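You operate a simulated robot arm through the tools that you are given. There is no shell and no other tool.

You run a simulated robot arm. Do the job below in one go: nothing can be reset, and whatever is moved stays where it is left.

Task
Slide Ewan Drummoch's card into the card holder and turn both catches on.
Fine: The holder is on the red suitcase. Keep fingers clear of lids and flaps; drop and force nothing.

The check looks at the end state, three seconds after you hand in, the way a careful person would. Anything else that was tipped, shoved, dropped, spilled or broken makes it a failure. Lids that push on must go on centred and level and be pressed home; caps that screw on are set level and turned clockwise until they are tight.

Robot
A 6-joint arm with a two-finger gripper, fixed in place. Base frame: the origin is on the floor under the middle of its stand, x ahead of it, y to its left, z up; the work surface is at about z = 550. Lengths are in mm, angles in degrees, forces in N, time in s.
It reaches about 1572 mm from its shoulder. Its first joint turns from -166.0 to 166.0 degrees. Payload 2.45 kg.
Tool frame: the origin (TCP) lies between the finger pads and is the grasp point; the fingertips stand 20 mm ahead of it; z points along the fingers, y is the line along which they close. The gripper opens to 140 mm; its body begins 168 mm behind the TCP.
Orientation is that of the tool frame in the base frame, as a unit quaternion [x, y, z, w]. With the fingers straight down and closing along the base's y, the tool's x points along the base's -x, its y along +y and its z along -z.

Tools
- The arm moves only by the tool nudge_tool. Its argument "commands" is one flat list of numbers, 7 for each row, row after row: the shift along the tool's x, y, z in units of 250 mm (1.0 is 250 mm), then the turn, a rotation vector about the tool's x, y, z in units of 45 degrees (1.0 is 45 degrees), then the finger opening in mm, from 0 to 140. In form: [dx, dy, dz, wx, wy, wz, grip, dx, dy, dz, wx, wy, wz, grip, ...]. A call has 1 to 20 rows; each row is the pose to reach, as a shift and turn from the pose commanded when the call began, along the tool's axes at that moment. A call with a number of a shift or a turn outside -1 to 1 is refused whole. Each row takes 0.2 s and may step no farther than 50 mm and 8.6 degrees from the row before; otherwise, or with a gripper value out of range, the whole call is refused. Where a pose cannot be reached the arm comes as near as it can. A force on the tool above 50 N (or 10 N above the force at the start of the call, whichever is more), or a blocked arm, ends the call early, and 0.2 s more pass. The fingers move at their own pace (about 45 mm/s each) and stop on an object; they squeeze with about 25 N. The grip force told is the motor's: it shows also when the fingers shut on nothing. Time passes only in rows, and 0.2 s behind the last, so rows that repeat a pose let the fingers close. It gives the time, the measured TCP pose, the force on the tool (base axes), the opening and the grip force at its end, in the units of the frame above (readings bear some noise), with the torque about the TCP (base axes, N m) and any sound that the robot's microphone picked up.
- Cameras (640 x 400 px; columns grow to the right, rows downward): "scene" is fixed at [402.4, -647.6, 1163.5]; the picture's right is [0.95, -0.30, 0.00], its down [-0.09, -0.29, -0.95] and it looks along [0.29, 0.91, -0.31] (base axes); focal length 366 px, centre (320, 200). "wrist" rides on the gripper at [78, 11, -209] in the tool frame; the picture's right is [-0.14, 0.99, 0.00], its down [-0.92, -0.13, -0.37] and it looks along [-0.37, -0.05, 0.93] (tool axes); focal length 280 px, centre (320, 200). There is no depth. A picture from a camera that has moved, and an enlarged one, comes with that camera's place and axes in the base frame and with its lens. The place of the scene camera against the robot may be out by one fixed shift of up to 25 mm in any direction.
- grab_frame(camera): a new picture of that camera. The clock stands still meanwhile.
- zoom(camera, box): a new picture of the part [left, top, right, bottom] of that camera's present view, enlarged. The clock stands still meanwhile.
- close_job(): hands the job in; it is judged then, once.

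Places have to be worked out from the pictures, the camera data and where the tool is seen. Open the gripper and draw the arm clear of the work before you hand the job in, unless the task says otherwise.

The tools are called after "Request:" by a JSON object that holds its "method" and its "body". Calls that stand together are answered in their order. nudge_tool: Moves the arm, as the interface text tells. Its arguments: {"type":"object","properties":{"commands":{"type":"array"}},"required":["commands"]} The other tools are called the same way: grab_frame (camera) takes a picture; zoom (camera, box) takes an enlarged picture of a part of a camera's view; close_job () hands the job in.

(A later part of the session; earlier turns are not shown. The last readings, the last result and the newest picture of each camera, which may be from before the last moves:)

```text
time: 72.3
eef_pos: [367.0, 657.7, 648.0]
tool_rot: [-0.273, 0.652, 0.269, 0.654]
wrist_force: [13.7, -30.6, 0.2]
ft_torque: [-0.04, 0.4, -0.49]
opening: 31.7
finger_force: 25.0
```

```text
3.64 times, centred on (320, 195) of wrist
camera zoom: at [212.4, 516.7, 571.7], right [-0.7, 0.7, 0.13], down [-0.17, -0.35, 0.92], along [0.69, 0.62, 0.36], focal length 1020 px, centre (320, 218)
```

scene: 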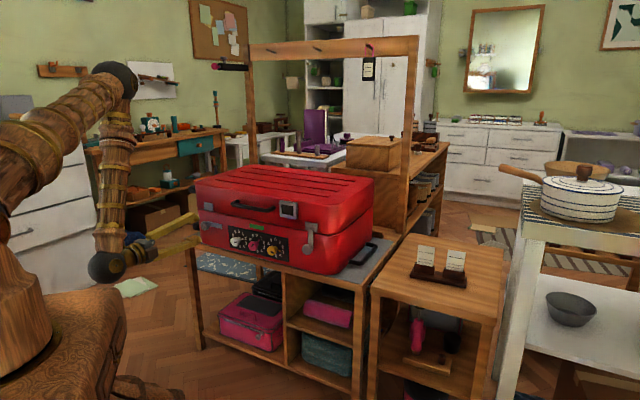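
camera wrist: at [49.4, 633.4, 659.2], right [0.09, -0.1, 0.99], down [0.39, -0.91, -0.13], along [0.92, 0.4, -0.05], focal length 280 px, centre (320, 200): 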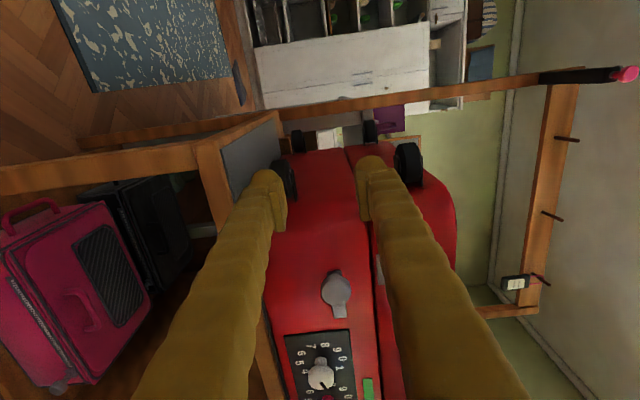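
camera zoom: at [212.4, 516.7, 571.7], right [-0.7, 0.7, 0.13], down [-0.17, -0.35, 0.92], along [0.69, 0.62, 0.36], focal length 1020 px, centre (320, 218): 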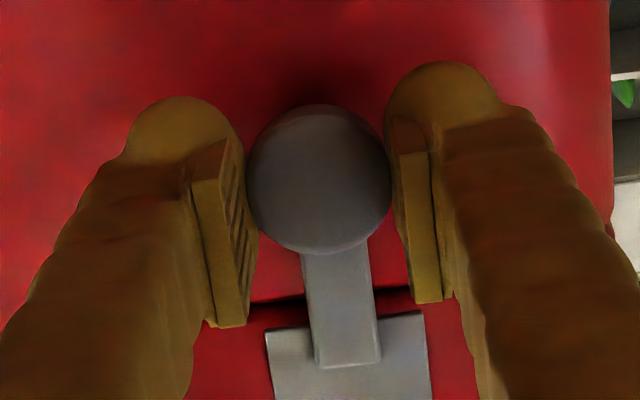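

The left catch stands upright over its plate. I open, retreat 25 mm straight back and slide left clear of the case.

Request:
{"method": "nudge_tool", "body": {"commands": [0, 0, 0, 0, 0, 0, 40, 0, 0, 0, 0, 0, 0, 54, 0, 0, -0.03, 0, 0, 0, 60, 0, 0, -0.07, 0, 0, 0, 60, 0, 0, -0.1, 0, 0, 0, 60, 0, 0.08, -0.1, 0, 0, 0, 60, 0, 0.2, -0.1, 0, 0, 0, 60, 0, 0.32, -0.1, 0, 0, 0, 40, 0, 0.44, -0.1, 0, 0, 0, 20, 0, 0.54, -0.1, 0, 0, 0, 6]}}

Request:
{"method": "zoom", "body": {"camera": "scene", "box": [180, 160, 390, 290]}}

Request:
{"method": "zoom", "body": {"camera": "scene", "box": [180, 190, 260, 250]}}

```text
time: 74.5
eef_pos: [252.8, 735.5, 648.8]
tool_rot: [-0.272, 0.653, 0.269, 0.654]
wrist_force: [0.1, -0.3, 0.2]
ft_torque: [0.01, 0.02, 0.01]
opening: 6.0
finger_force: 0.0
out of reach, approached as far as the arm can: row 5
```

```text
3.05 times, centred on (285, 225) of scene
camera zoom: at [402.4, -647.6, 1163.5], right [0.95, -0.3, 0.0], down [-0.09, -0.29, -0.95], along [0.29, 0.91, -0.31], focal length 1116 px, centre (427, 124)
```

zoom: 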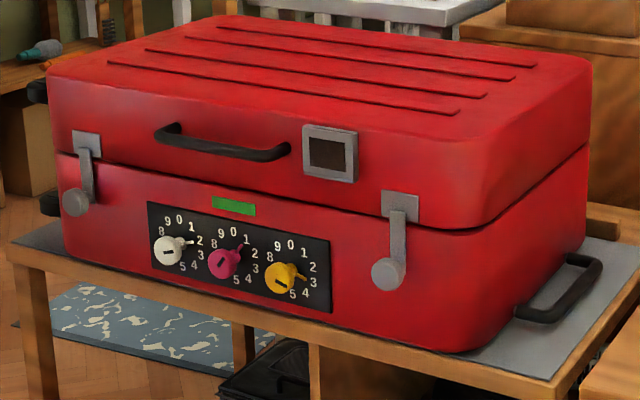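

```text
6.67 times, centred on (220, 220) of scene
camera zoom: at [402.4, -647.6, 1163.5], right [0.95, -0.3, 0.0], down [-0.09, -0.29, -0.95], along [0.29, 0.91, -0.31], focal length 2442 px, centre (987, 67)
```

zoom: 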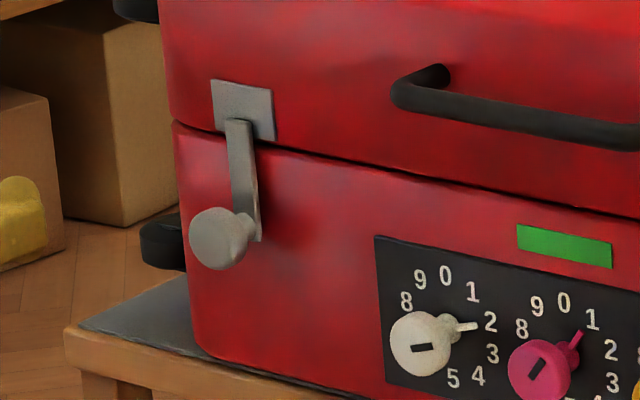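

Both catches are on, and the suitcase sits as before. Now up and away on the left to re-pose the wrist for the card.

Request:
{"method": "nudge_tool", "body": {"commands": [-0.14, 0, 0, 0, 0, 0, 4, -0.3, 0, 0, 0, 0, 0, 4, -0.46, 0, 0, 0, 0, 0, 4, -0.62, 0, 0, 0, 0, 0, 4, -0.78, 0, 0, 0, 0, 0, 4, -0.9, 0, 0, 0, 0, 0, 4, -0.98, 0, 0, 0, 0, 0, 4]}}

Request:
{"method": "nudge_tool", "body": {"commands": [-0.12, 0, 0.02, -0.06, 0, 0, 4, -0.26, 0, 0.06, -0.12, 0, 0, 4, -0.4, 0, 0.12, -0.19, 0, 0, 4, -0.46, 0, 0.2, -0.26, 0, 0, 4, -0.46, 0, 0.28, -0.34, 0, 0, 4, -0.46, 0, 0.36, -0.42, 0, 0, 4, -0.46, 0, 0.42, -0.507, 0, 0, 4]}}

```text
time: 76.1
eef_pos: [251.9, 736.5, 893.3]
tool_rot: [-0.273, 0.653, 0.269, 0.654]
wrist_force: [0.0, -0.2, 0.0]
ft_torque: [-0.04, -0.02, 0.0]
opening: 4.2
finger_force: 0.1
```

```text
time: 77.7
eef_pos: [323.7, 811.7, 1007.7]
tool_rot: [-0.397, 0.586, 0.394, 0.587]
wrist_force: [0.3, 0.7, 0.7]
ft_torque: [0.0, -0.03, 0.01]
opening: 4.0
finger_force: 0.1
```

The tool is now level and in the arm's own plane. I pitch it down 45° twice about the TCP (well above everything).

Request:
{"method": "nudge_tool", "body": {"commands": [0, 0, 0, 0, 0.14, 0, 4, 0, 0, 0, 0, 0.28, 0, 4, 0, 0, 0, 0, 0.42, 0, 4, 0, 0, 0, 0, 0.56, 0, 4, 0, 0, 0, 0, 0.7, 0, 4, 0, 0, 0, 0, 0.85, 0, 4, 0, 0, 0, 0, 1.0, 0, 4]}}

Request:
{"method": "nudge_tool", "body": {"commands": [0, 0, 0, 0, 0.14, 0, 4, 0, 0, 0, 0, 0.28, 0, 4, 0, 0, 0, 0, 0.42, 0, 4, 0, 0, 0, 0, 0.56, 0, 4, 0, 0, 0, 0, 0.7, 0, 4, 0, 0, 0, 0, 0.85, 0, 4, 0, 0, 0, 0, 1.0, 0, 4]}}

```text
time: 79.5
eef_pos: [344.9, 804.8, 977.7]
tool_rot: [-0.509, 0.772, 0.202, 0.322]
wrist_force: [-0.7, 0.4, 0.3]
ft_torque: [-0.02, -0.04, -0.02]
opening: 3.8
finger_force: 0.0
out of reach, approached as far as the arm can: row 7
stopped in row 7: the arm was blocked; the commanded pose is now the measured one
```

```text
time: 81.1
eef_pos: [343.0, 805.4, 984.3]
tool_rot: [-0.55, 0.835, -0.006, 0.004]
wrist_force: [0.0, 0.5, 1.2]
ft_torque: [0.05, 0.0, 0.0]
opening: 4.2
finger_force: 0.1
out of reach, approached as far as the arm can: row 1
```

Fingers-down again on the natural branch. I now travel to the card stand in stages at z of about 985, turning the tool gradually.

Request:
{"method": "nudge_tool", "body": {"commands": [0.033, -0.123, 0, 0, 0, 0.086, 4, 0.067, -0.246, 0, 0, 0, 0.172, 4, 0.1, -0.369, 0, 0, 0, 0.258, 4, 0.133, -0.492, 0, 0, 0, 0.344, 4, 0.166, -0.615, 0, 0, 0, 0.43, 4, 0.2, -0.738, 0, 0, 0, 0.516, 4, 0.233, -0.861, 0, 0, 0, 0.602, 4]}}

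```text
time: 82.7
eef_pos: [517.2, 666.6, 987.0]
tool_rot: [-0.337, 0.941, -0.004, 0.006]
wrist_force: [-0.6, -0.6, 0.0]
ft_torque: [0.03, 0.0, 0.0]
opening: 3.9
finger_force: 0.1
```

Request:
{"method": "nudge_tool", "body": {"commands": [-0.027, -0.125, 0, 0, 0, 0.086, 4, -0.055, -0.249, 0, 0, 0, 0.172, 4, -0.082, -0.374, 0, 0, 0, 0.257, 4, -0.11, -0.499, 0, 0, 0, 0.343, 4, -0.137, -0.624, 0, 0, 0, 0.429, 4, -0.165, -0.748, 0, 0, 0, 0.514, 4, -0.192, -0.873, 0, 0, 0, 0.6, 4]}}

```text
time: 84.3
eef_pos: [692.7, 528.4, 989.5]
tool_rot: [-0.109, 0.994, -0.002, 0.006]
wrist_force: [-0.6, 0.5, 0.4]
ft_torque: [-0.01, 0.01, 0.01]
opening: 4.1
finger_force: 0.0
```

Request:
{"method": "nudge_tool", "body": {"commands": [-0.081, -0.099, 0, 0, 0, 0.086, 4, -0.162, -0.197, 0, 0, 0, 0.172, 4, -0.243, -0.296, 0, 0, 0, 0.257, 4, -0.323, -0.395, 0, 0, 0, 0.343, 4, -0.404, -0.494, 0, 0, 0, 0.429, 4, -0.485, -0.592, 0, 0, 0, 0.514, 4, -0.566, -0.691, 0, 0, 0, 0.6, 4]}}

```text
time: 85.9
eef_pos: [869.4, 391.8, 990.9]
tool_rot: [0.126, 0.992, 0.0, 0.008]
wrist_force: [-0.7, -0.4, 0.0]
ft_torque: [0.0, 0.0, -0.02]
opening: 4.1
finger_force: 0.0
```

Last stage to the stand: down to z = 800 above Ewan's card, fingers opening to 50 mm and square to the card (tool x at 137.9°), with a small tilt correction.

Request:
{"method": "nudge_tool", "body": {"commands": [-0.102, -0.046, 0.06, 0, 0.003, 0.077, 4, -0.204, -0.092, 0.12, 0, 0.005, 0.153, 4, -0.306, -0.138, 0.22, 0, 0.008, 0.23, 10, -0.408, -0.184, 0.33, 0, 0.01, 0.307, 20, -0.51, -0.229, 0.44, 0, 0.013, 0.383, 30, -0.612, -0.275, 0.55, 0, 0.015, 0.46, 40, -0.714, -0.321, 0.66, 0, 0.018, 0.536, 50, -0.816, -0.367, 0.76, 0, 0.02, 0.613, 50, -0.816, -0.367, 0.76, 0, 0.02, 0.613, 50]}}

Request:
{"method": "grab_frame", "body": {"camera": "wrist"}}

Request:
{"method": "zoom", "body": {"camera": "wrist", "box": [260, 100, 380, 240]}}

```text
time: 87.9
eef_pos: [1043.6, 251.3, 806.0]
tool_rot: [0.359, 0.933, 0.001, 0.0]
wrist_force: [-0.1, -0.3, -0.6]
ft_torque: [0.01, -0.02, 0.01]
opening: 49.7
finger_force: 0.0
```

```text
taken
camera wrist: at [995.0, 310.7, 1015.4], right [0.77, 0.64, 0.0], down [0.6, -0.71, 0.37], along [0.24, -0.28, -0.93], focal length 280 px, centre (320, 200)
```

wrist: 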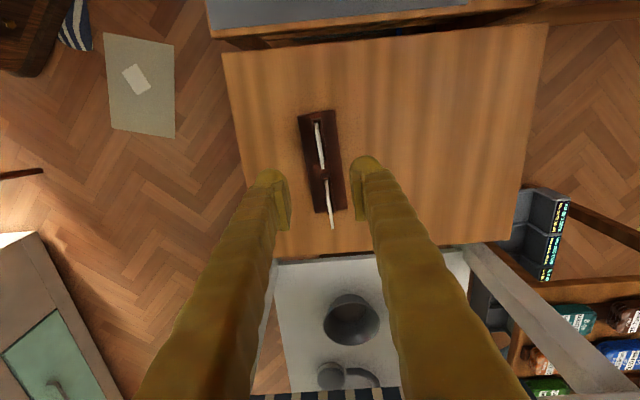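

```text
2.86 times, centred on (320, 170) of wrist
camera zoom: at [995.0, 310.7, 1015.4], right [0.77, 0.64, 0.0], down [0.6, -0.71, 0.37], along [0.24, -0.28, -0.93], focal length 801 px, centre (320, 286)
```

zoom: 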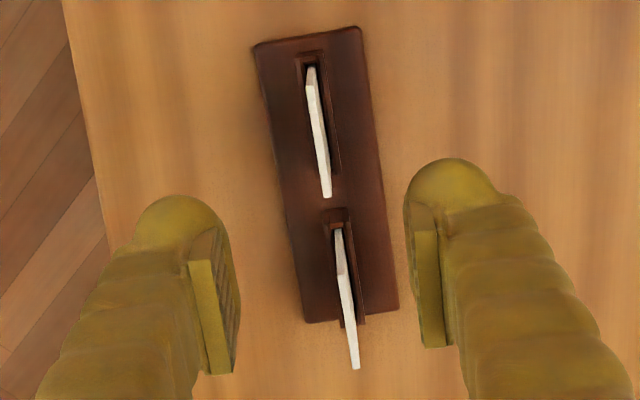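

Ewan's card (far one, nearest the suitcase) is centred under the tool within 0.5 mm; its top is at about z = 638-641. I descend to TCP z = 665 and check.

Request:
{"method": "nudge_tool", "body": {"commands": [0, 0.001, 0.12, 0, 0, 0, 50, 0, 0.002, 0.24, 0, 0, 0, 50, 0, 0.002, 0.36, 0, 0, 0, 50, 0, 0.002, 0.48, 0, 0, 0, 46, 0, 0.002, 0.564, 0, 0, 0, 44, 0, 0.002, 0.564, 0, 0, 0, 44]}}

Request:
{"method": "zoom", "body": {"camera": "wrist", "box": [260, 110, 380, 250]}}

Request:
{"method": "zoom", "body": {"camera": "scene", "box": [390, 210, 490, 290]}}

```text
time: 89.3
eef_pos: [1045.7, 251.0, 665.6]
tool_rot: [0.359, 0.933, 0.001, -0.001]
wrist_force: [0.0, -0.4, 0.4]
ft_torque: [0.01, -0.04, 0.01]
opening: 43.9
finger_force: 0.0
```

```text
2.86 times, centred on (320, 180) of wrist
camera zoom: at [995.4, 310.4, 873.8], right [0.77, 0.64, 0.0], down [0.6, -0.71, 0.37], along [0.24, -0.28, -0.93], focal length 801 px, centre (320, 257)
```

zoom: 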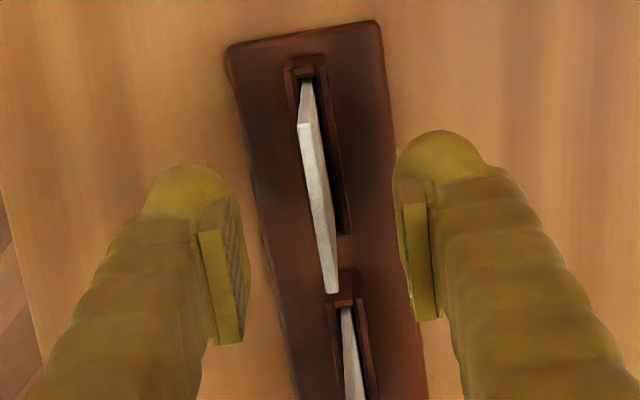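

```text
5.00 times, centred on (440, 250) of scene
camera zoom: at [402.4, -647.6, 1163.5], right [0.95, -0.3, 0.0], down [-0.09, -0.29, -0.95], along [0.29, 0.91, -0.31], focal length 1832 px, centre (-280, -50)
```

zoom: 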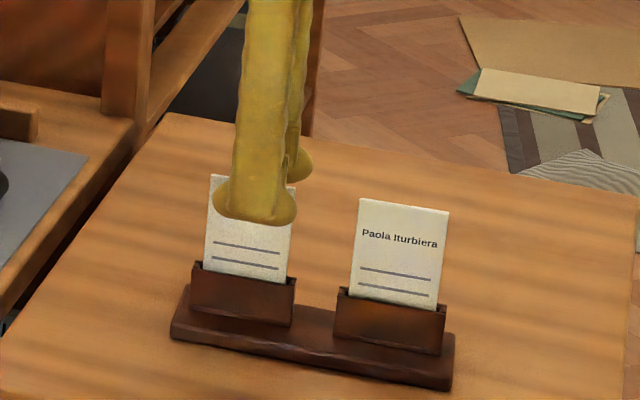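

The scene view and parallax put the card top nearer z = 655, so the tips already overlap it by about 10 mm. I lower 3 mm more and close gently on the card.

Request:
{"method": "nudge_tool", "body": {"commands": [0, -0.002, 0.012, 0, 0, 0, 40, 0, -0.002, 0.012, 0, 0, 0, 30, 0, -0.002, 0.012, 0, 0, 0, 20, 0, -0.002, 0.012, 0, 0, 0, 10, 0, -0.002, 0.012, 0, 0, 0, 4, 0, -0.002, 0.012, 0, 0, 0, 1, 0, -0.002, 0.012, 0, 0, 0, 1]}}

Request:
{"method": "zoom", "body": {"camera": "wrist", "box": [260, 110, 380, 250]}}

Request:
{"method": "zoom", "body": {"camera": "scene", "box": [390, 210, 490, 290]}}

```text
time: 90.9
eef_pos: [1044.8, 250.5, 662.3]
tool_rot: [0.36, 0.933, 0.001, -0.001]
wrist_force: [0.7, -0.4, 0.0]
ft_torque: [0.01, 0.0, -0.01]
opening: 5.9
finger_force: 25.3
```

```text
2.86 times, centred on (320, 180) of wrist
camera zoom: at [995.0, 310.3, 871.1], right [0.77, 0.64, 0.0], down [0.6, -0.71, 0.37], along [0.24, -0.28, -0.93], focal length 801 px, centre (320, 257)
```

zoom: 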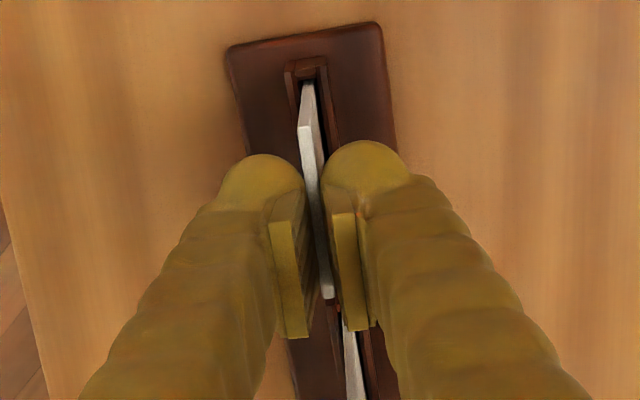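

```text
5.00 times, centred on (440, 250) of scene
camera zoom: at [402.4, -647.6, 1163.5], right [0.95, -0.3, 0.0], down [-0.09, -0.29, -0.95], along [0.29, 0.91, -0.31], focal length 1832 px, centre (-280, -50)
```

zoom: 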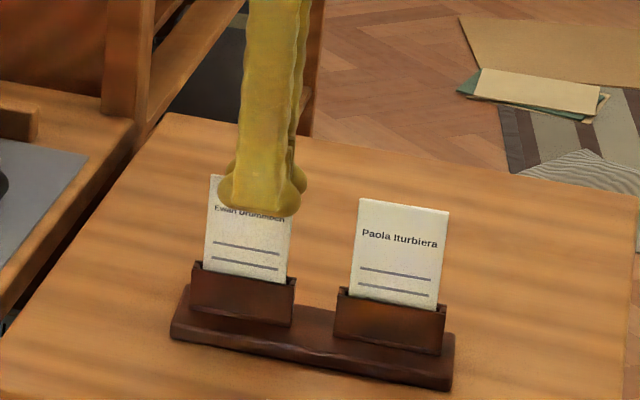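

Ewan's card is gripped (opening 5.9 mm, 25 N). I lift slowly straight up and check that only the card comes.

Request:
{"method": "nudge_tool", "body": {"commands": [0, 0, -0.02, 0, 0, 0, 0, 0, 0, -0.05, 0, 0, 0, 0, 0, 0, -0.09, 0, 0, 0, 0, 0, 0, -0.14, 0, 0, 0, 0, 0, 0, -0.2, 0, 0, 0, 0]}}

Request:
{"method": "zoom", "body": {"camera": "scene", "box": [390, 190, 490, 290]}}

```text
time: 92.1
eef_pos: [1045.0, 252.2, 711.0]
tool_rot: [0.36, 0.933, 0.002, -0.001]
wrist_force: [-0.7, -0.2, -0.2]
ft_torque: [0.01, -0.01, -0.01]
opening: 5.9
finger_force: 25.3
```

```text
4.00 times, centred on (440, 240) of scene
camera zoom: at [402.4, -647.6, 1163.5], right [0.95, -0.3, 0.0], down [-0.09, -0.29, -0.95], along [0.29, 0.91, -0.31], focal length 1465 px, centre (-160, 40)
```

zoom: 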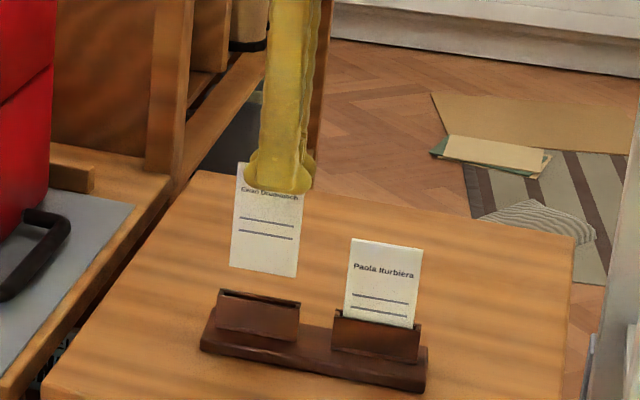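

The card came out cleanly and the stand is undisturbed. I raise it well above lid height and carry it towards the suitcase.

Request:
{"method": "nudge_tool", "body": {"commands": [0, 0, -0.15, 0, 0, 0, 0, 0, 0, -0.3, 0, 0, 0, 0, 0, 0, -0.46, 0, 0, 0, 0, 0.1, -0.03, -0.6, 0, 0, 0, 0, 0.22, -0.07, -0.74, 0, 0, 0, 0, 0.36, -0.11, -0.86, 0, 0, 0, 0, 0.52, -0.16, -0.94, 0, 0, 0, 0, 0.68, -0.21, -1.0, 0, 0, 0, 0, 0.84, -0.26, -1.0, 0, 0, 0, 0]}}

```text
time: 94.1
eef_pos: [843.9, 343.7, 963.4]
tool_rot: [0.359, 0.933, 0.001, 0.0]
wrist_force: [-0.3, -0.2, 0.4]
ft_torque: [0.01, 0.02, 0.0]
opening: 6.1
finger_force: 25.0
```

Request:
{"method": "nudge_tool", "body": {"commands": [0.12, -0.04, 0, 0, 0, 0.01, 0, 0.24, -0.08, 0, 0, 0, 0.02, 0, 0.36, -0.12, 0, 0, 0, 0.03, 0, 0.48, -0.16, 0, 0, 0, 0.04, 0, 0.6, -0.2, 0, 0, 0, 0.05, 0, 0.72, -0.24, 0, 0, 0, 0.06, 0, 0.844, -0.279, 0, 0, 0, 0.073, 0, 0.844, -0.279, 0, 0, 0, 0.073, 0]}}

Request:
{"method": "grab_frame", "body": {"camera": "wrist"}}

Request:
{"method": "grab_frame", "body": {"camera": "scene"}}

```text
time: 95.9
eef_pos: [642.0, 430.6, 961.2]
tool_rot: [0.385, 0.923, 0.001, -0.001]
wrist_force: [0.0, -0.7, -0.7]
ft_torque: [0.0, -0.01, 0.0]
opening: 6.0
finger_force: 24.8
```

```text
taken
camera wrist: at [596.7, 493.9, 1170.6], right [0.8, 0.6, 0.0], down [0.56, -0.75, 0.37], along [0.22, -0.29, -0.93], focal length 280 px, centre (320, 200)
```

wrist: 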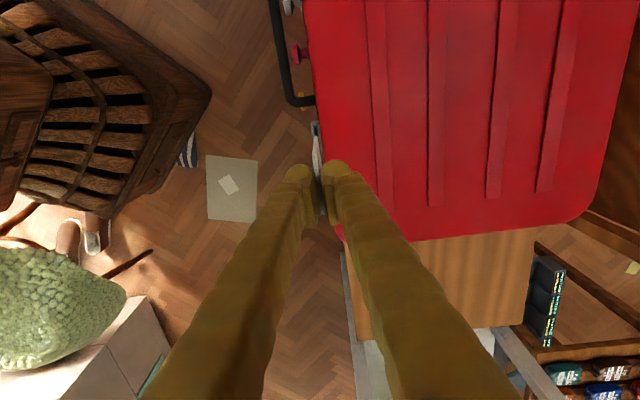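

```text
taken
```

scene: 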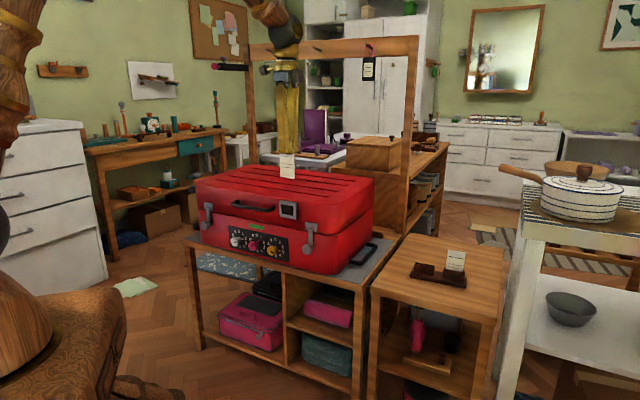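

Request:
{"method": "zoom", "body": {"camera": "wrist", "box": [270, 90, 370, 210]}}

Request:
{"method": "zoom", "body": {"camera": "scene", "box": [250, 130, 330, 230]}}

```text
3.33 times, centred on (320, 150) of wrist
camera zoom: at [596.7, 493.9, 1170.6], right [0.8, 0.6, 0.0], down [0.56, -0.75, 0.37], along [0.22, -0.29, -0.93], focal length 935 px, centre (320, 367)
```

zoom: 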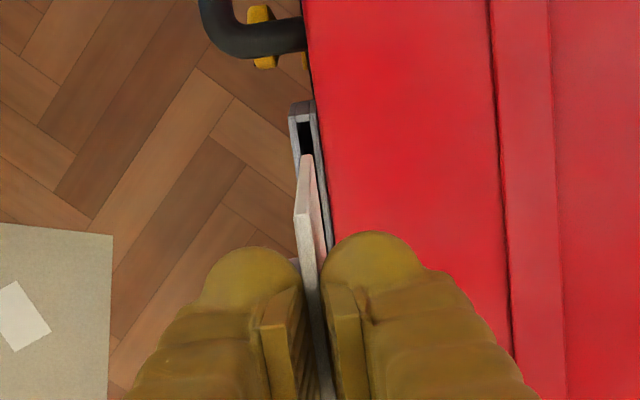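

```text
4.00 times, centred on (290, 180) of scene
camera zoom: at [402.4, -647.6, 1163.5], right [0.95, -0.3, 0.0], down [-0.09, -0.29, -0.95], along [0.29, 0.91, -0.31], focal length 1465 px, centre (440, 280)
```

zoom: 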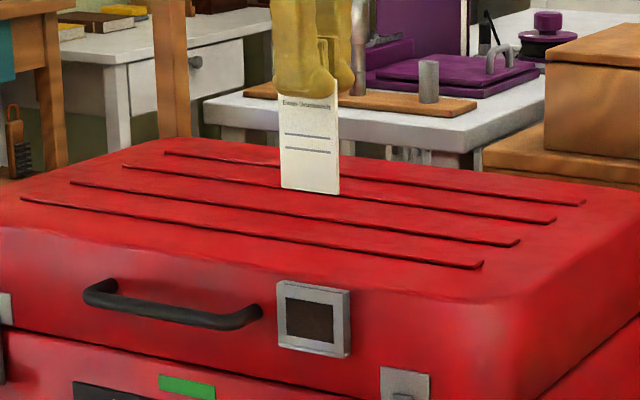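

I zoom further to compare the slot gap and the card's edge.

Request:
{"method": "zoom", "body": {"camera": "wrist", "box": [300, 115, 340, 165]}}

Request:
{"method": "zoom", "body": {"camera": "wrist", "box": [305, 115, 325, 140]}}

```text
8.00 times, centred on (320, 140) of wrist
camera zoom: at [596.7, 493.9, 1170.6], right [0.8, 0.6, 0.0], down [0.56, -0.75, 0.37], along [0.22, -0.29, -0.93], focal length 2243 px, centre (320, 680)
```

zoom: 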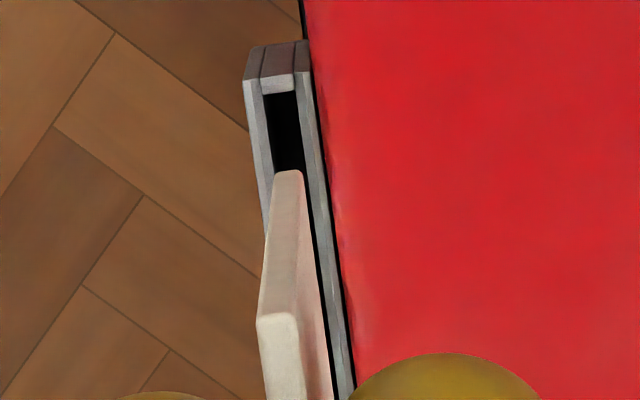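

```text
16.00 times, centred on (315, 128) of wrist
camera zoom: at [596.7, 493.9, 1170.6], right [0.8, 0.6, 0.0], down [0.56, -0.75, 0.37], along [0.22, -0.29, -0.93], focal length 4486 px, centre (400, 1360)
```

zoom: 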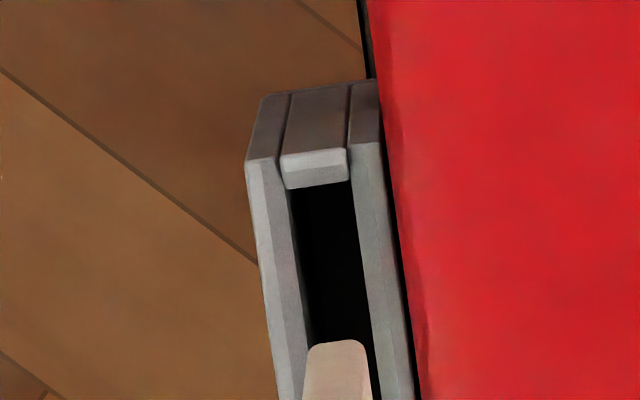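

The slot gap is about 5 mm and the card about 4 mm thick, so the yaw must match well. I zoom on the card's top edge between the fingers to compare its direction with the slot's.

Request:
{"method": "zoom", "body": {"camera": "wrist", "box": [300, 145, 340, 205]}}

Request:
{"method": "zoom", "body": {"camera": "wrist", "box": [300, 185, 340, 245]}}

```text
6.67 times, centred on (320, 175) of wrist
camera zoom: at [596.7, 493.9, 1170.6], right [0.8, 0.6, 0.0], down [0.56, -0.75, 0.37], along [0.22, -0.29, -0.93], focal length 1869 px, centre (320, 367)
```

zoom: 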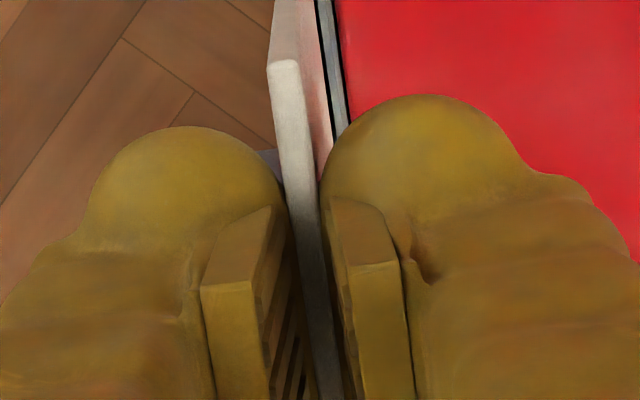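

```text
6.67 times, centred on (320, 215) of wrist
camera zoom: at [596.7, 493.9, 1170.6], right [0.8, 0.6, 0.0], down [0.56, -0.75, 0.37], along [0.22, -0.29, -0.93], focal length 1869 px, centre (320, 100)
```

zoom: 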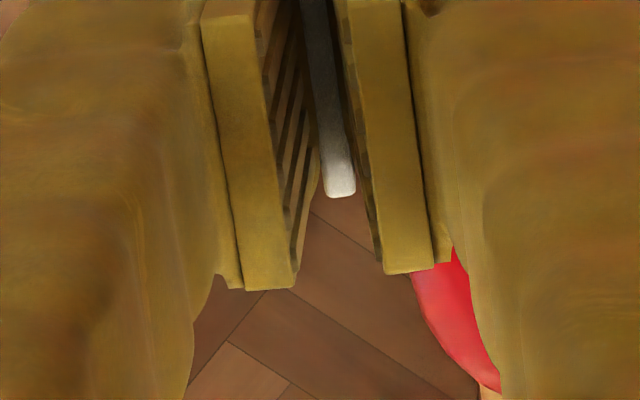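

Relative to the slot, the card needs about 2 mm towards me, 1.7 mm to the right and 0.4° of turn. I apply that and lower the card to just above the holder.

Request:
{"method": "nudge_tool", "body": {"commands": [-0.004, -0.004, 0.06, 0, 0, -0.005, 0, -0.007, -0.008, 0.12, 0, 0, -0.009, 0, -0.007, -0.008, 0.18, 0, 0, -0.009, 0, -0.007, -0.008, 0.24, 0, 0, -0.009, 0, -0.007, -0.008, 0.296, 0, 0, -0.009, 0, -0.007, -0.008, 0.296, 0, 0, -0.009, 0]}}

Request:
{"method": "zoom", "body": {"camera": "wrist", "box": [300, 105, 340, 155]}}

Request:
{"method": "zoom", "body": {"camera": "wrist", "box": [270, 60, 370, 220]}}

Request:
{"method": "zoom", "body": {"camera": "scene", "box": [250, 150, 330, 230]}}

```text
time: 97.3
eef_pos: [642.6, 428.9, 887.2]
tool_rot: [0.382, 0.924, 0.001, -0.001]
wrist_force: [0.3, 0.0, -0.5]
ft_torque: [0.01, 0.01, 0.0]
opening: 5.9
finger_force: 25.1
```

```text
8.00 times, centred on (320, 130) of wrist
camera zoom: at [595.5, 490.7, 1096.2], right [0.8, 0.6, 0.0], down [0.56, -0.74, 0.37], along [0.22, -0.29, -0.93], focal length 2243 px, centre (320, 760)
```

zoom: 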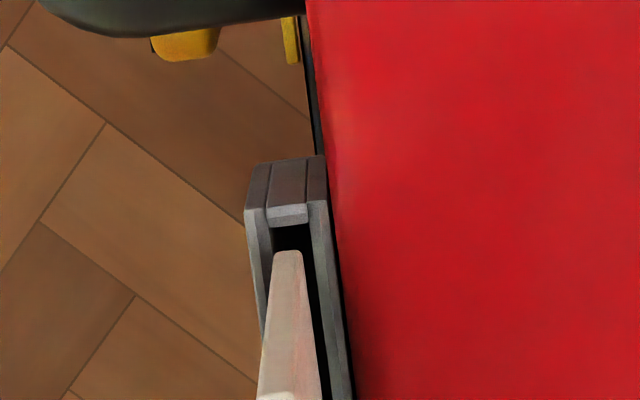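

```text
2.50 times, centred on (320, 140) of wrist
camera zoom: at [595.5, 490.7, 1096.2], right [0.8, 0.6, 0.0], down [0.56, -0.74, 0.37], along [0.22, -0.29, -0.93], focal length 701 px, centre (320, 350)
```

zoom: 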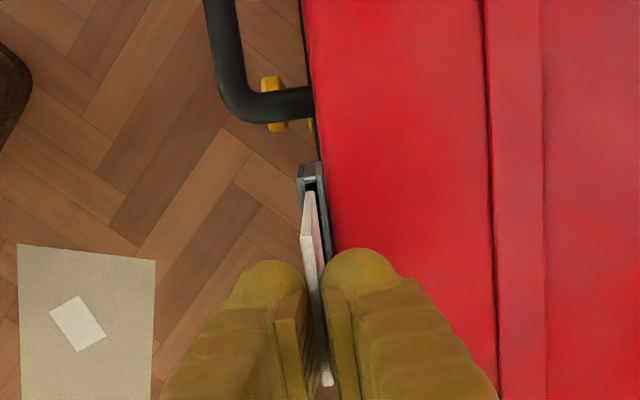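

```text
5.00 times, centred on (290, 190) of scene
camera zoom: at [402.4, -647.6, 1163.5], right [0.95, -0.3, 0.0], down [-0.09, -0.29, -0.95], along [0.29, 0.91, -0.31], focal length 1832 px, centre (470, 250)
```

zoom: 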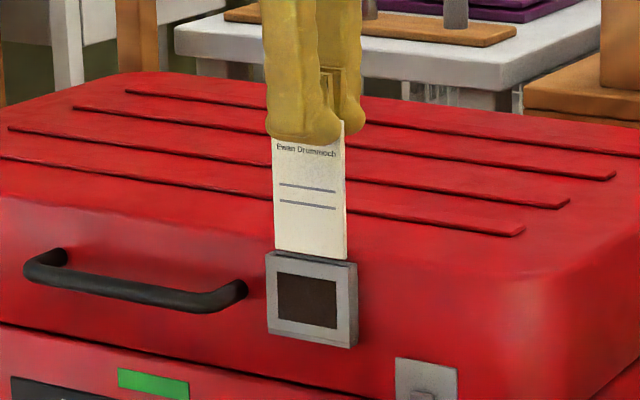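

The card hangs just above the slot, text facing out. I zoom in closely once more to fine-tune before entering.

Request:
{"method": "zoom", "body": {"camera": "wrist", "box": [308, 122, 328, 142]}}

Request:
{"method": "zoom", "body": {"camera": "wrist", "box": [305, 135, 335, 175]}}

Request:
{"method": "zoom", "body": {"camera": "wrist", "box": [300, 185, 340, 235]}}

Request:
{"method": "zoom", "body": {"camera": "scene", "box": [275, 190, 305, 225]}}

```text
16.00 times, centred on (318, 132) of wrist
camera zoom: at [595.5, 490.7, 1096.2], right [0.8, 0.6, 0.0], down [0.56, -0.74, 0.37], along [0.22, -0.29, -0.93], focal length 4486 px, centre (352, 1288)
```

zoom: 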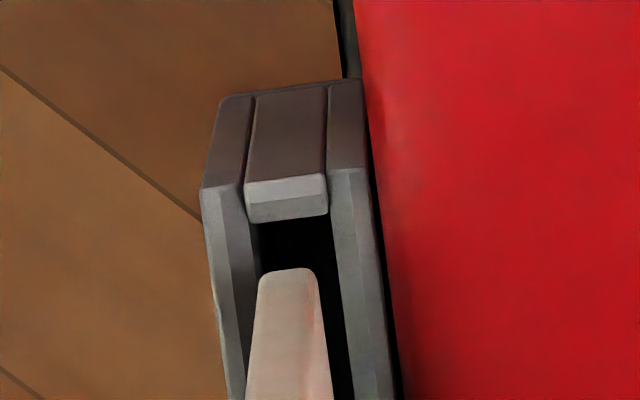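

```text
10.00 times, centred on (320, 155) of wrist
camera zoom: at [595.5, 490.7, 1096.2], right [0.8, 0.6, 0.0], down [0.56, -0.74, 0.37], along [0.22, -0.29, -0.93], focal length 2804 px, centre (320, 650)
```

zoom: 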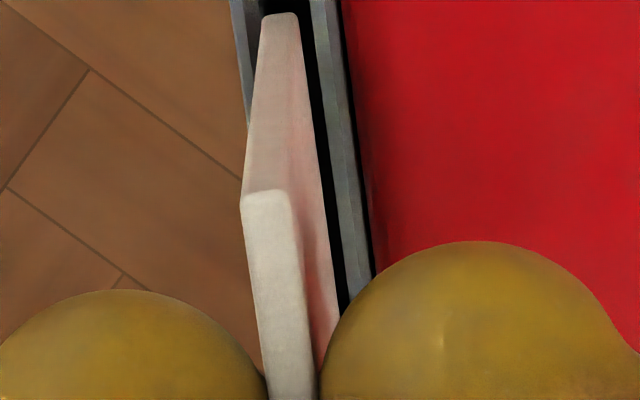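

```text
8.00 times, centred on (320, 210) of wrist
camera zoom: at [595.5, 490.7, 1096.2], right [0.8, 0.6, 0.0], down [0.56, -0.74, 0.37], along [0.22, -0.29, -0.93], focal length 2243 px, centre (320, 120)
```

zoom: 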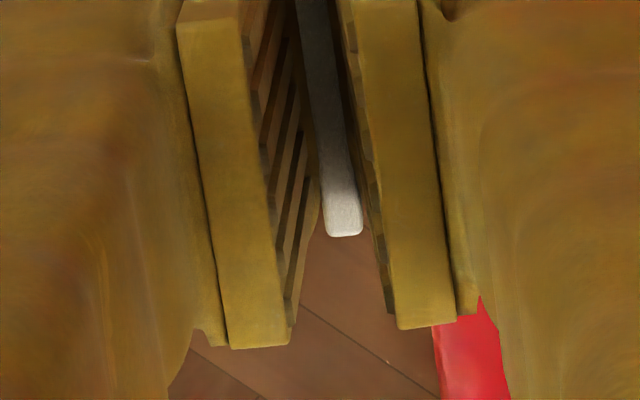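

```text
11.43 times, centred on (290, 208) of scene
camera zoom: at [402.4, -647.6, 1163.5], right [0.95, -0.3, 0.0], down [-0.09, -0.29, -0.95], along [0.29, 0.91, -0.31], focal length 4186 px, centre (663, 114)
```

zoom: 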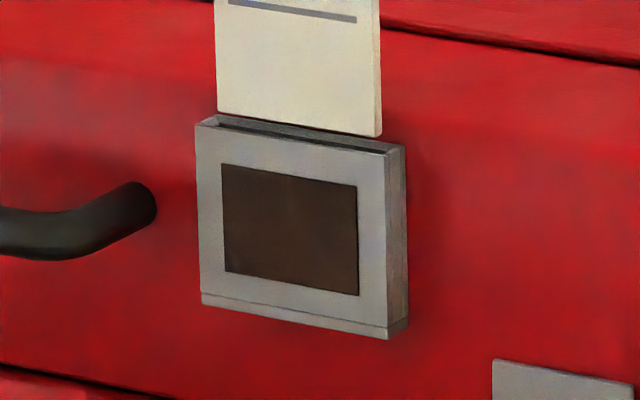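

The card bottom is about 3 mm above the slot mouth and 0.9 mm too far forward (towards me). I shift it back by 0.9 mm, trim 0.2° and lower 6 mm gently.

Request:
{"method": "nudge_tool", "body": {"commands": [0, 0.0034, 0, 0, 0, -0.0045, 0, 0, 0.0034, 0.006, 0, 0, -0.0045, 0, 0, 0.0034, 0.012, 0, 0, -0.0045, 0, 0, 0.0034, 0.018, 0, 0, -0.0045, 0, 0, 0.0034, 0.024, 0, 0, -0.0045, 0, 0, 0.0034, 0.024, 0, 0, -0.0045, 0]}}

Request:
{"method": "zoom", "body": {"camera": "wrist", "box": [308, 118, 328, 142]}}

Request:
{"method": "zoom", "body": {"camera": "scene", "box": [275, 190, 305, 225]}}

```text
time: 98.7
eef_pos: [645.3, 429.2, 882.1]
tool_rot: [0.38, 0.925, 0.002, 0.0]
wrist_force: [0.1, -1.0, -0.2]
ft_torque: [0.01, 0.04, 0.02]
opening: 5.8
finger_force: 25.2
```

```text
16.00 times, centred on (318, 130) of wrist
camera zoom: at [596.9, 491.2, 1090.8], right [0.79, 0.61, 0.0], down [0.56, -0.74, 0.37], along [0.22, -0.29, -0.93], focal length 4486 px, centre (352, 1320)
```

zoom: 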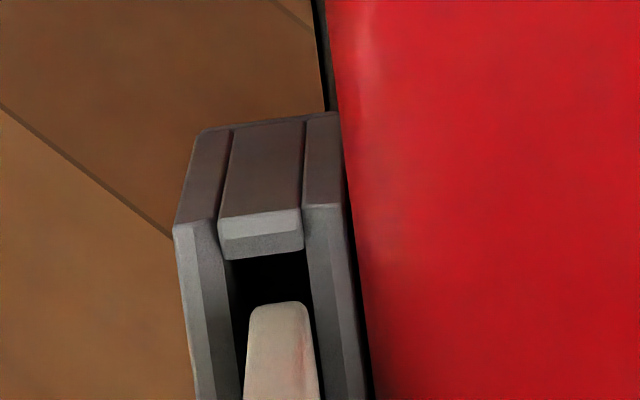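

```text
11.43 times, centred on (290, 208) of scene
camera zoom: at [402.4, -647.6, 1163.5], right [0.95, -0.3, 0.0], down [-0.09, -0.29, -0.95], along [0.29, 0.91, -0.31], focal length 4186 px, centre (663, 114)
```

zoom: 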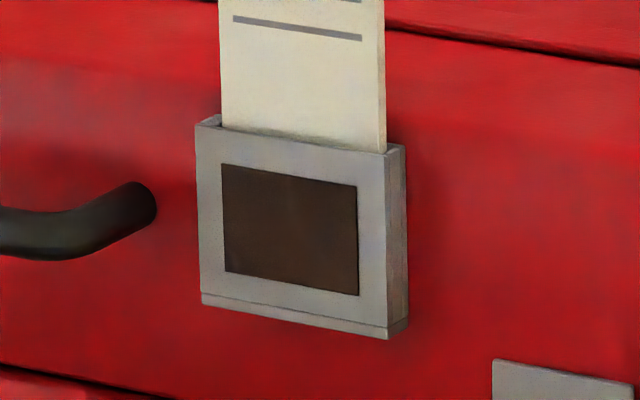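

The card's lower edge has entered behind the front frame with no force. I centre it 0.2 mm and slide down another 10 mm.

Request:
{"method": "nudge_tool", "body": {"commands": [0, -0.0008, 0.008, 0, 0, 0, 0, 0, -0.0008, 0.016, 0, 0, 0, 0, 0, -0.0008, 0.024, 0, 0, 0, 0, 0, -0.0008, 0.032, 0, 0, 0, 0, 0, -0.0008, 0.04, 0, 0, 0, 0]}}

Request:
{"method": "zoom", "body": {"camera": "wrist", "box": [308, 112, 328, 142]}}

Request:
{"method": "zoom", "body": {"camera": "scene", "box": [265, 150, 315, 225]}}

```text
time: 99.9
eef_pos: [642.2, 430.8, 870.9]
tool_rot: [0.38, 0.925, 0.001, -0.001]
wrist_force: [0.6, -0.4, -1.5]
ft_torque: [-0.01, -0.01, 0.07]
opening: 5.9
finger_force: 24.8
```

```text
13.33 times, centred on (318, 127) of wrist
camera zoom: at [595.9, 491.7, 1081.0], right [0.79, 0.61, 0.0], down [0.56, -0.74, 0.37], along [0.22, -0.29, -0.93], focal length 3738 px, centre (347, 1173)
```

zoom: 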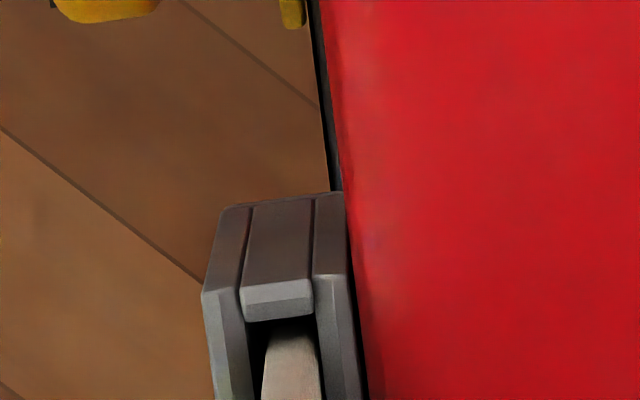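

```text
5.33 times, centred on (290, 188) of scene
camera zoom: at [402.4, -647.6, 1163.5], right [0.95, -0.3, 0.0], down [-0.09, -0.29, -0.95], along [0.29, 0.91, -0.31], focal length 1954 px, centre (480, 267)
```

zoom: 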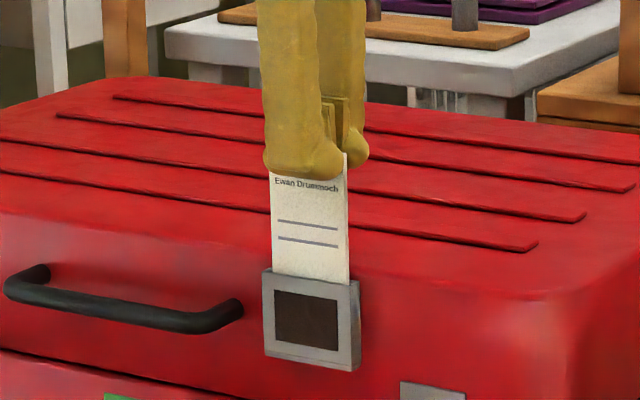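

Sliding freely. I lower another 20 mm.

Request:
{"method": "nudge_tool", "body": {"commands": [0, 0, 0.015, 0, 0, 0, 0, 0, 0, 0.03, 0, 0, 0, 0, 0, 0, 0.045, 0, 0, 0, 0, 0, 0, 0.06, 0, 0, 0, 0, 0, 0, 0.075, 0, 0, 0, 0]}}

Request:
{"method": "zoom", "body": {"camera": "wrist", "box": [290, 80, 370, 200]}}

Request:
{"method": "zoom", "body": {"camera": "scene", "box": [265, 150, 315, 225]}}

```text
time: 101.1
eef_pos: [643.9, 430.7, 852.4]
tool_rot: [0.38, 0.925, 0.002, -0.001]
wrist_force: [-0.4, 0.5, 0.1]
ft_torque: [-0.02, 0.02, -0.03]
opening: 6.0
finger_force: 24.8
```

```text
3.33 times, centred on (330, 140) of wrist
camera zoom: at [596.4, 491.2, 1062.0], right [0.79, 0.61, 0.0], down [0.56, -0.74, 0.37], along [0.22, -0.29, -0.93], focal length 935 px, centre (287, 400)
```

zoom: 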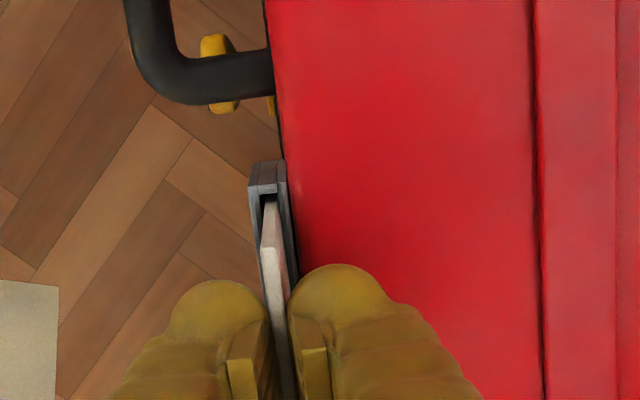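

```text
5.33 times, centred on (290, 188) of scene
camera zoom: at [402.4, -647.6, 1163.5], right [0.95, -0.3, 0.0], down [-0.09, -0.29, -0.95], along [0.29, 0.91, -0.31], focal length 1954 px, centre (480, 267)
```

zoom: 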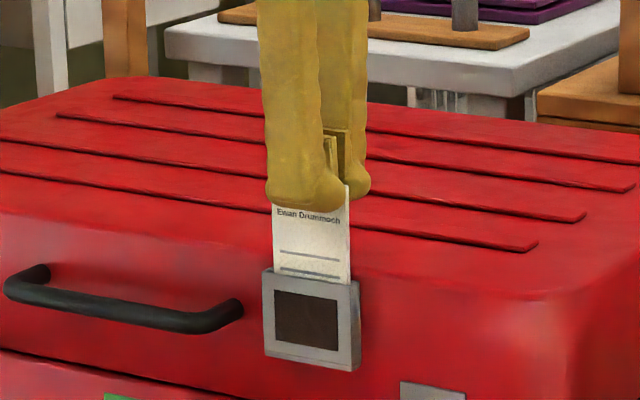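

Request:
{"method": "zoom", "body": {"camera": "scene", "box": [278, 195, 302, 222]}}

Request:
{"method": "zoom", "body": {"camera": "wrist", "box": [305, 115, 330, 145]}}

```text
14.81 times, centred on (290, 208) of scene
camera zoom: at [402.4, -647.6, 1163.5], right [0.95, -0.3, 0.0], down [-0.09, -0.29, -0.95], along [0.29, 0.91, -0.31], focal length 5427 px, centre (764, 74)
```

zoom: 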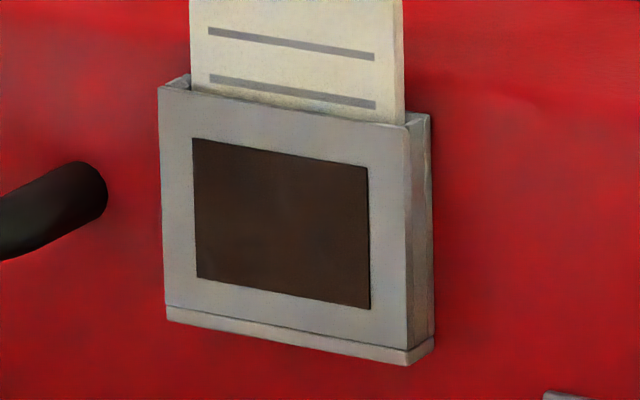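

```text
13.33 times, centred on (318, 130) of wrist
camera zoom: at [596.4, 491.2, 1062.0], right [0.79, 0.61, 0.0], down [0.56, -0.74, 0.37], along [0.22, -0.29, -0.93], focal length 3738 px, centre (353, 1133)
```

zoom: 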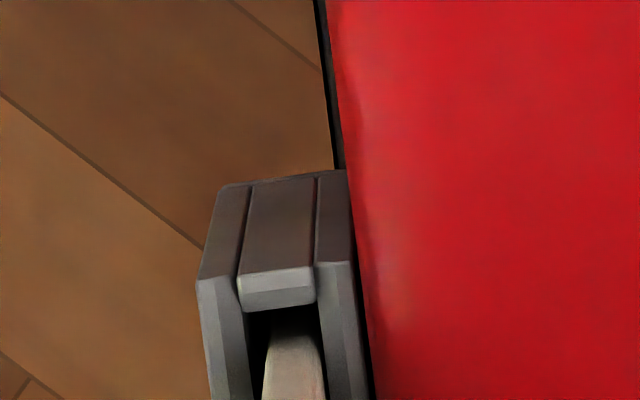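

The window is a solid dark pane and the slot is about 49 mm deep; the card is in about 29 mm. The lid top is near z = 813, so with fingertips at 832 I can lower about 11 mm more before letting go.

Request:
{"method": "nudge_tool", "body": {"commands": [0, 0, 0.012, 0, 0, 0, 0, 0, 0, 0.024, 0, 0, 0, 0, 0, 0, 0.036, 0, 0, 0, 0, 0, 0, 0.044, 0, 0, 0, 0]}}

Request:
{"method": "zoom", "body": {"camera": "scene", "box": [265, 165, 315, 225]}}

Request:
{"method": "zoom", "body": {"camera": "wrist", "box": [290, 110, 370, 230]}}

```text
time: 102.1
eef_pos: [641.8, 430.2, 841.1]
tool_rot: [0.381, 0.925, 0.001, 0.0]
wrist_force: [1.0, 0.0, -0.2]
ft_torque: [0.01, 0.03, 0.01]
opening: 6.0
finger_force: 24.8
```

```text
6.67 times, centred on (290, 195) of scene
camera zoom: at [402.4, -647.6, 1163.5], right [0.95, -0.3, 0.0], down [-0.09, -0.29, -0.95], along [0.29, 0.91, -0.31], focal length 2442 px, centre (520, 233)
```

zoom: 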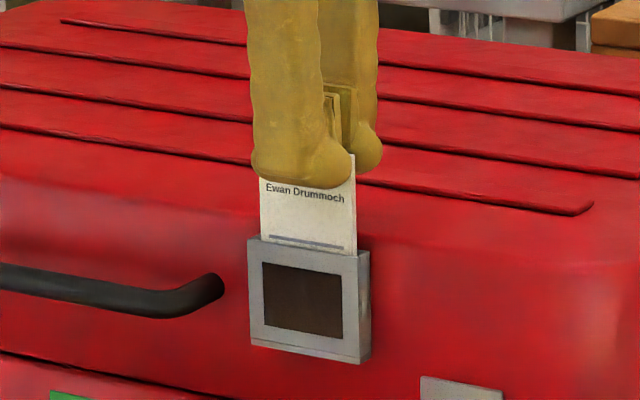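

```text
3.33 times, centred on (330, 170) of wrist
camera zoom: at [595.9, 491.7, 1050.7], right [0.79, 0.61, 0.0], down [0.56, -0.74, 0.37], along [0.22, -0.29, -0.93], focal length 935 px, centre (287, 300)
```

zoom: 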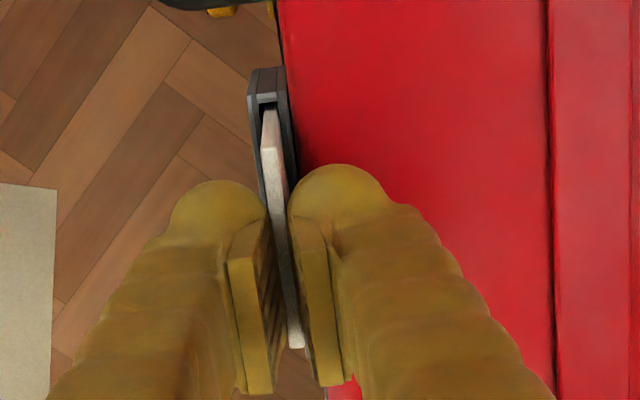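

The card is in about 38 mm with about 11 mm to go, and the rear fingertip is just above the lid. I let go by opening only a little so that the card can settle.

Request:
{"method": "nudge_tool", "body": {"commands": [0, 0, 0, 0, 0, 0, 8, 0, 0, 0, 0, 0, 0, 11, 0, 0, 0, 0, 0, 0, 14, 0, 0, 0, 0, 0, 0, 16, 0, 0, 0, 0, 0, 0, 16]}}

Request:
{"method": "zoom", "body": {"camera": "scene", "box": [265, 165, 315, 225]}}

Request:
{"method": "zoom", "body": {"camera": "wrist", "box": [290, 110, 370, 230]}}

```text
time: 103.3
eef_pos: [642.1, 430.7, 841.6]
tool_rot: [0.38, 0.925, 0.001, -0.001]
wrist_force: [-0.6, 0.2, 0.2]
ft_torque: [0.0, 0.02, 0.03]
opening: 15.9
finger_force: 0.1
```

```text
6.67 times, centred on (290, 195) of scene
camera zoom: at [402.4, -647.6, 1163.5], right [0.95, -0.3, 0.0], down [-0.09, -0.29, -0.95], along [0.29, 0.91, -0.31], focal length 2442 px, centre (520, 233)
```

zoom: 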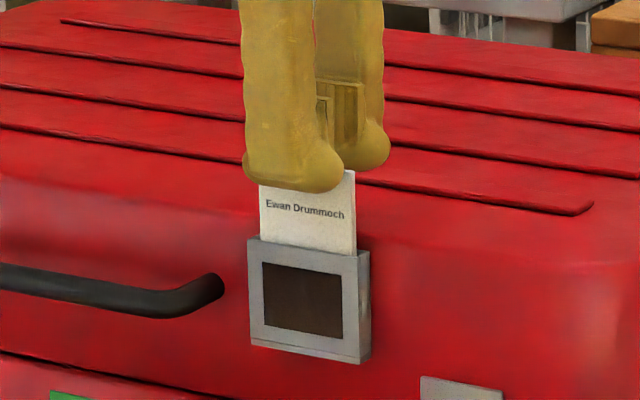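

```text
3.33 times, centred on (330, 170) of wrist
camera zoom: at [595.9, 491.7, 1050.9], right [0.79, 0.61, 0.0], down [0.56, -0.74, 0.37], along [0.22, -0.29, -0.93], focal length 935 px, centre (287, 300)
```

zoom: 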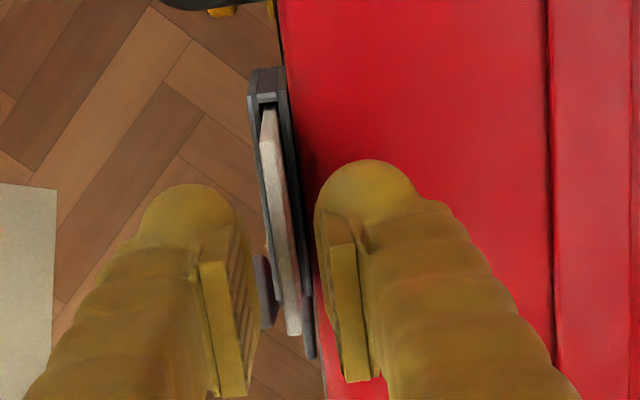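

The card slid down on its own into the holder. I raise the open fingers straight up and inspect.

Request:
{"method": "nudge_tool", "body": {"commands": [0, 0, -0.03, 0, 0, 0, 16, 0, 0, -0.08, 0, 0, 0, 16, 0, 0, -0.15, 0, 0, 0, 18, 0, 0, -0.24, 0, 0, 0, 20]}}

Request:
{"method": "zoom", "body": {"camera": "scene", "box": [265, 165, 315, 225]}}

Request:
{"method": "zoom", "body": {"camera": "wrist", "box": [290, 110, 350, 190]}}

Request:
{"method": "zoom", "body": {"camera": "scene", "box": [278, 185, 302, 222]}}

```text
time: 104.3
eef_pos: [642.3, 429.7, 901.0]
tool_rot: [0.38, 0.925, 0.0, 0.0]
wrist_force: [0.0, 1.0, -0.4]
ft_torque: [0.0, -0.01, 0.03]
opening: 19.9
finger_force: 0.0
```

```text
6.67 times, centred on (290, 195) of scene
camera zoom: at [402.4, -647.6, 1163.5], right [0.95, -0.3, 0.0], down [-0.09, -0.29, -0.95], along [0.29, 0.91, -0.31], focal length 2442 px, centre (520, 233)
```

zoom: 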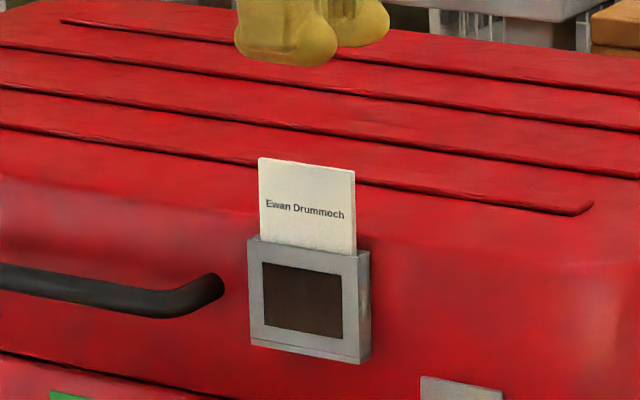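

```text
5.00 times, centred on (320, 150) of wrist
camera zoom: at [595.5, 491.2, 1111.3], right [0.79, 0.61, 0.0], down [0.56, -0.74, 0.37], along [0.22, -0.29, -0.93], focal length 1402 px, centre (320, 450)
```

zoom: 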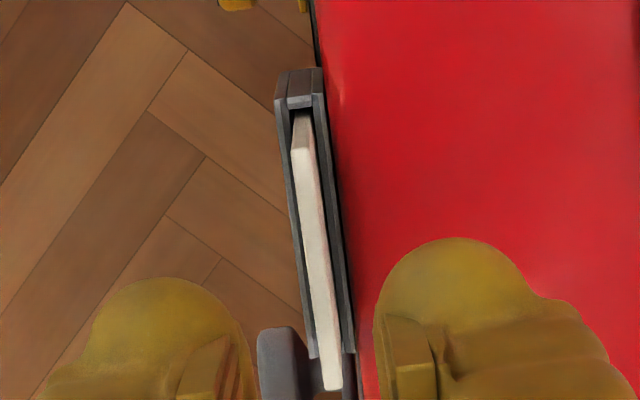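

```text
10.81 times, centred on (290, 204) of scene
camera zoom: at [402.4, -647.6, 1163.5], right [0.95, -0.3, 0.0], down [-0.09, -0.29, -0.95], along [0.29, 0.91, -0.31], focal length 3960 px, centre (644, 162)
```

zoom: 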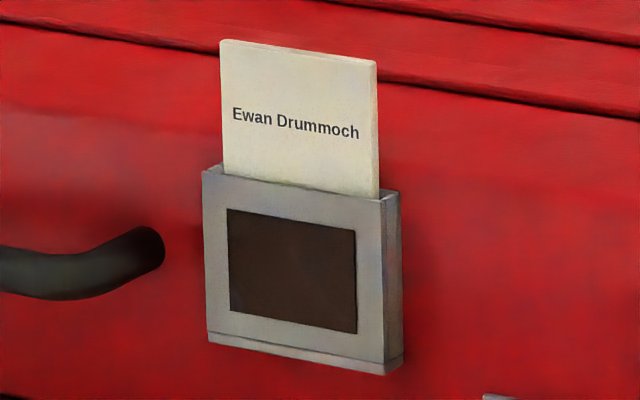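

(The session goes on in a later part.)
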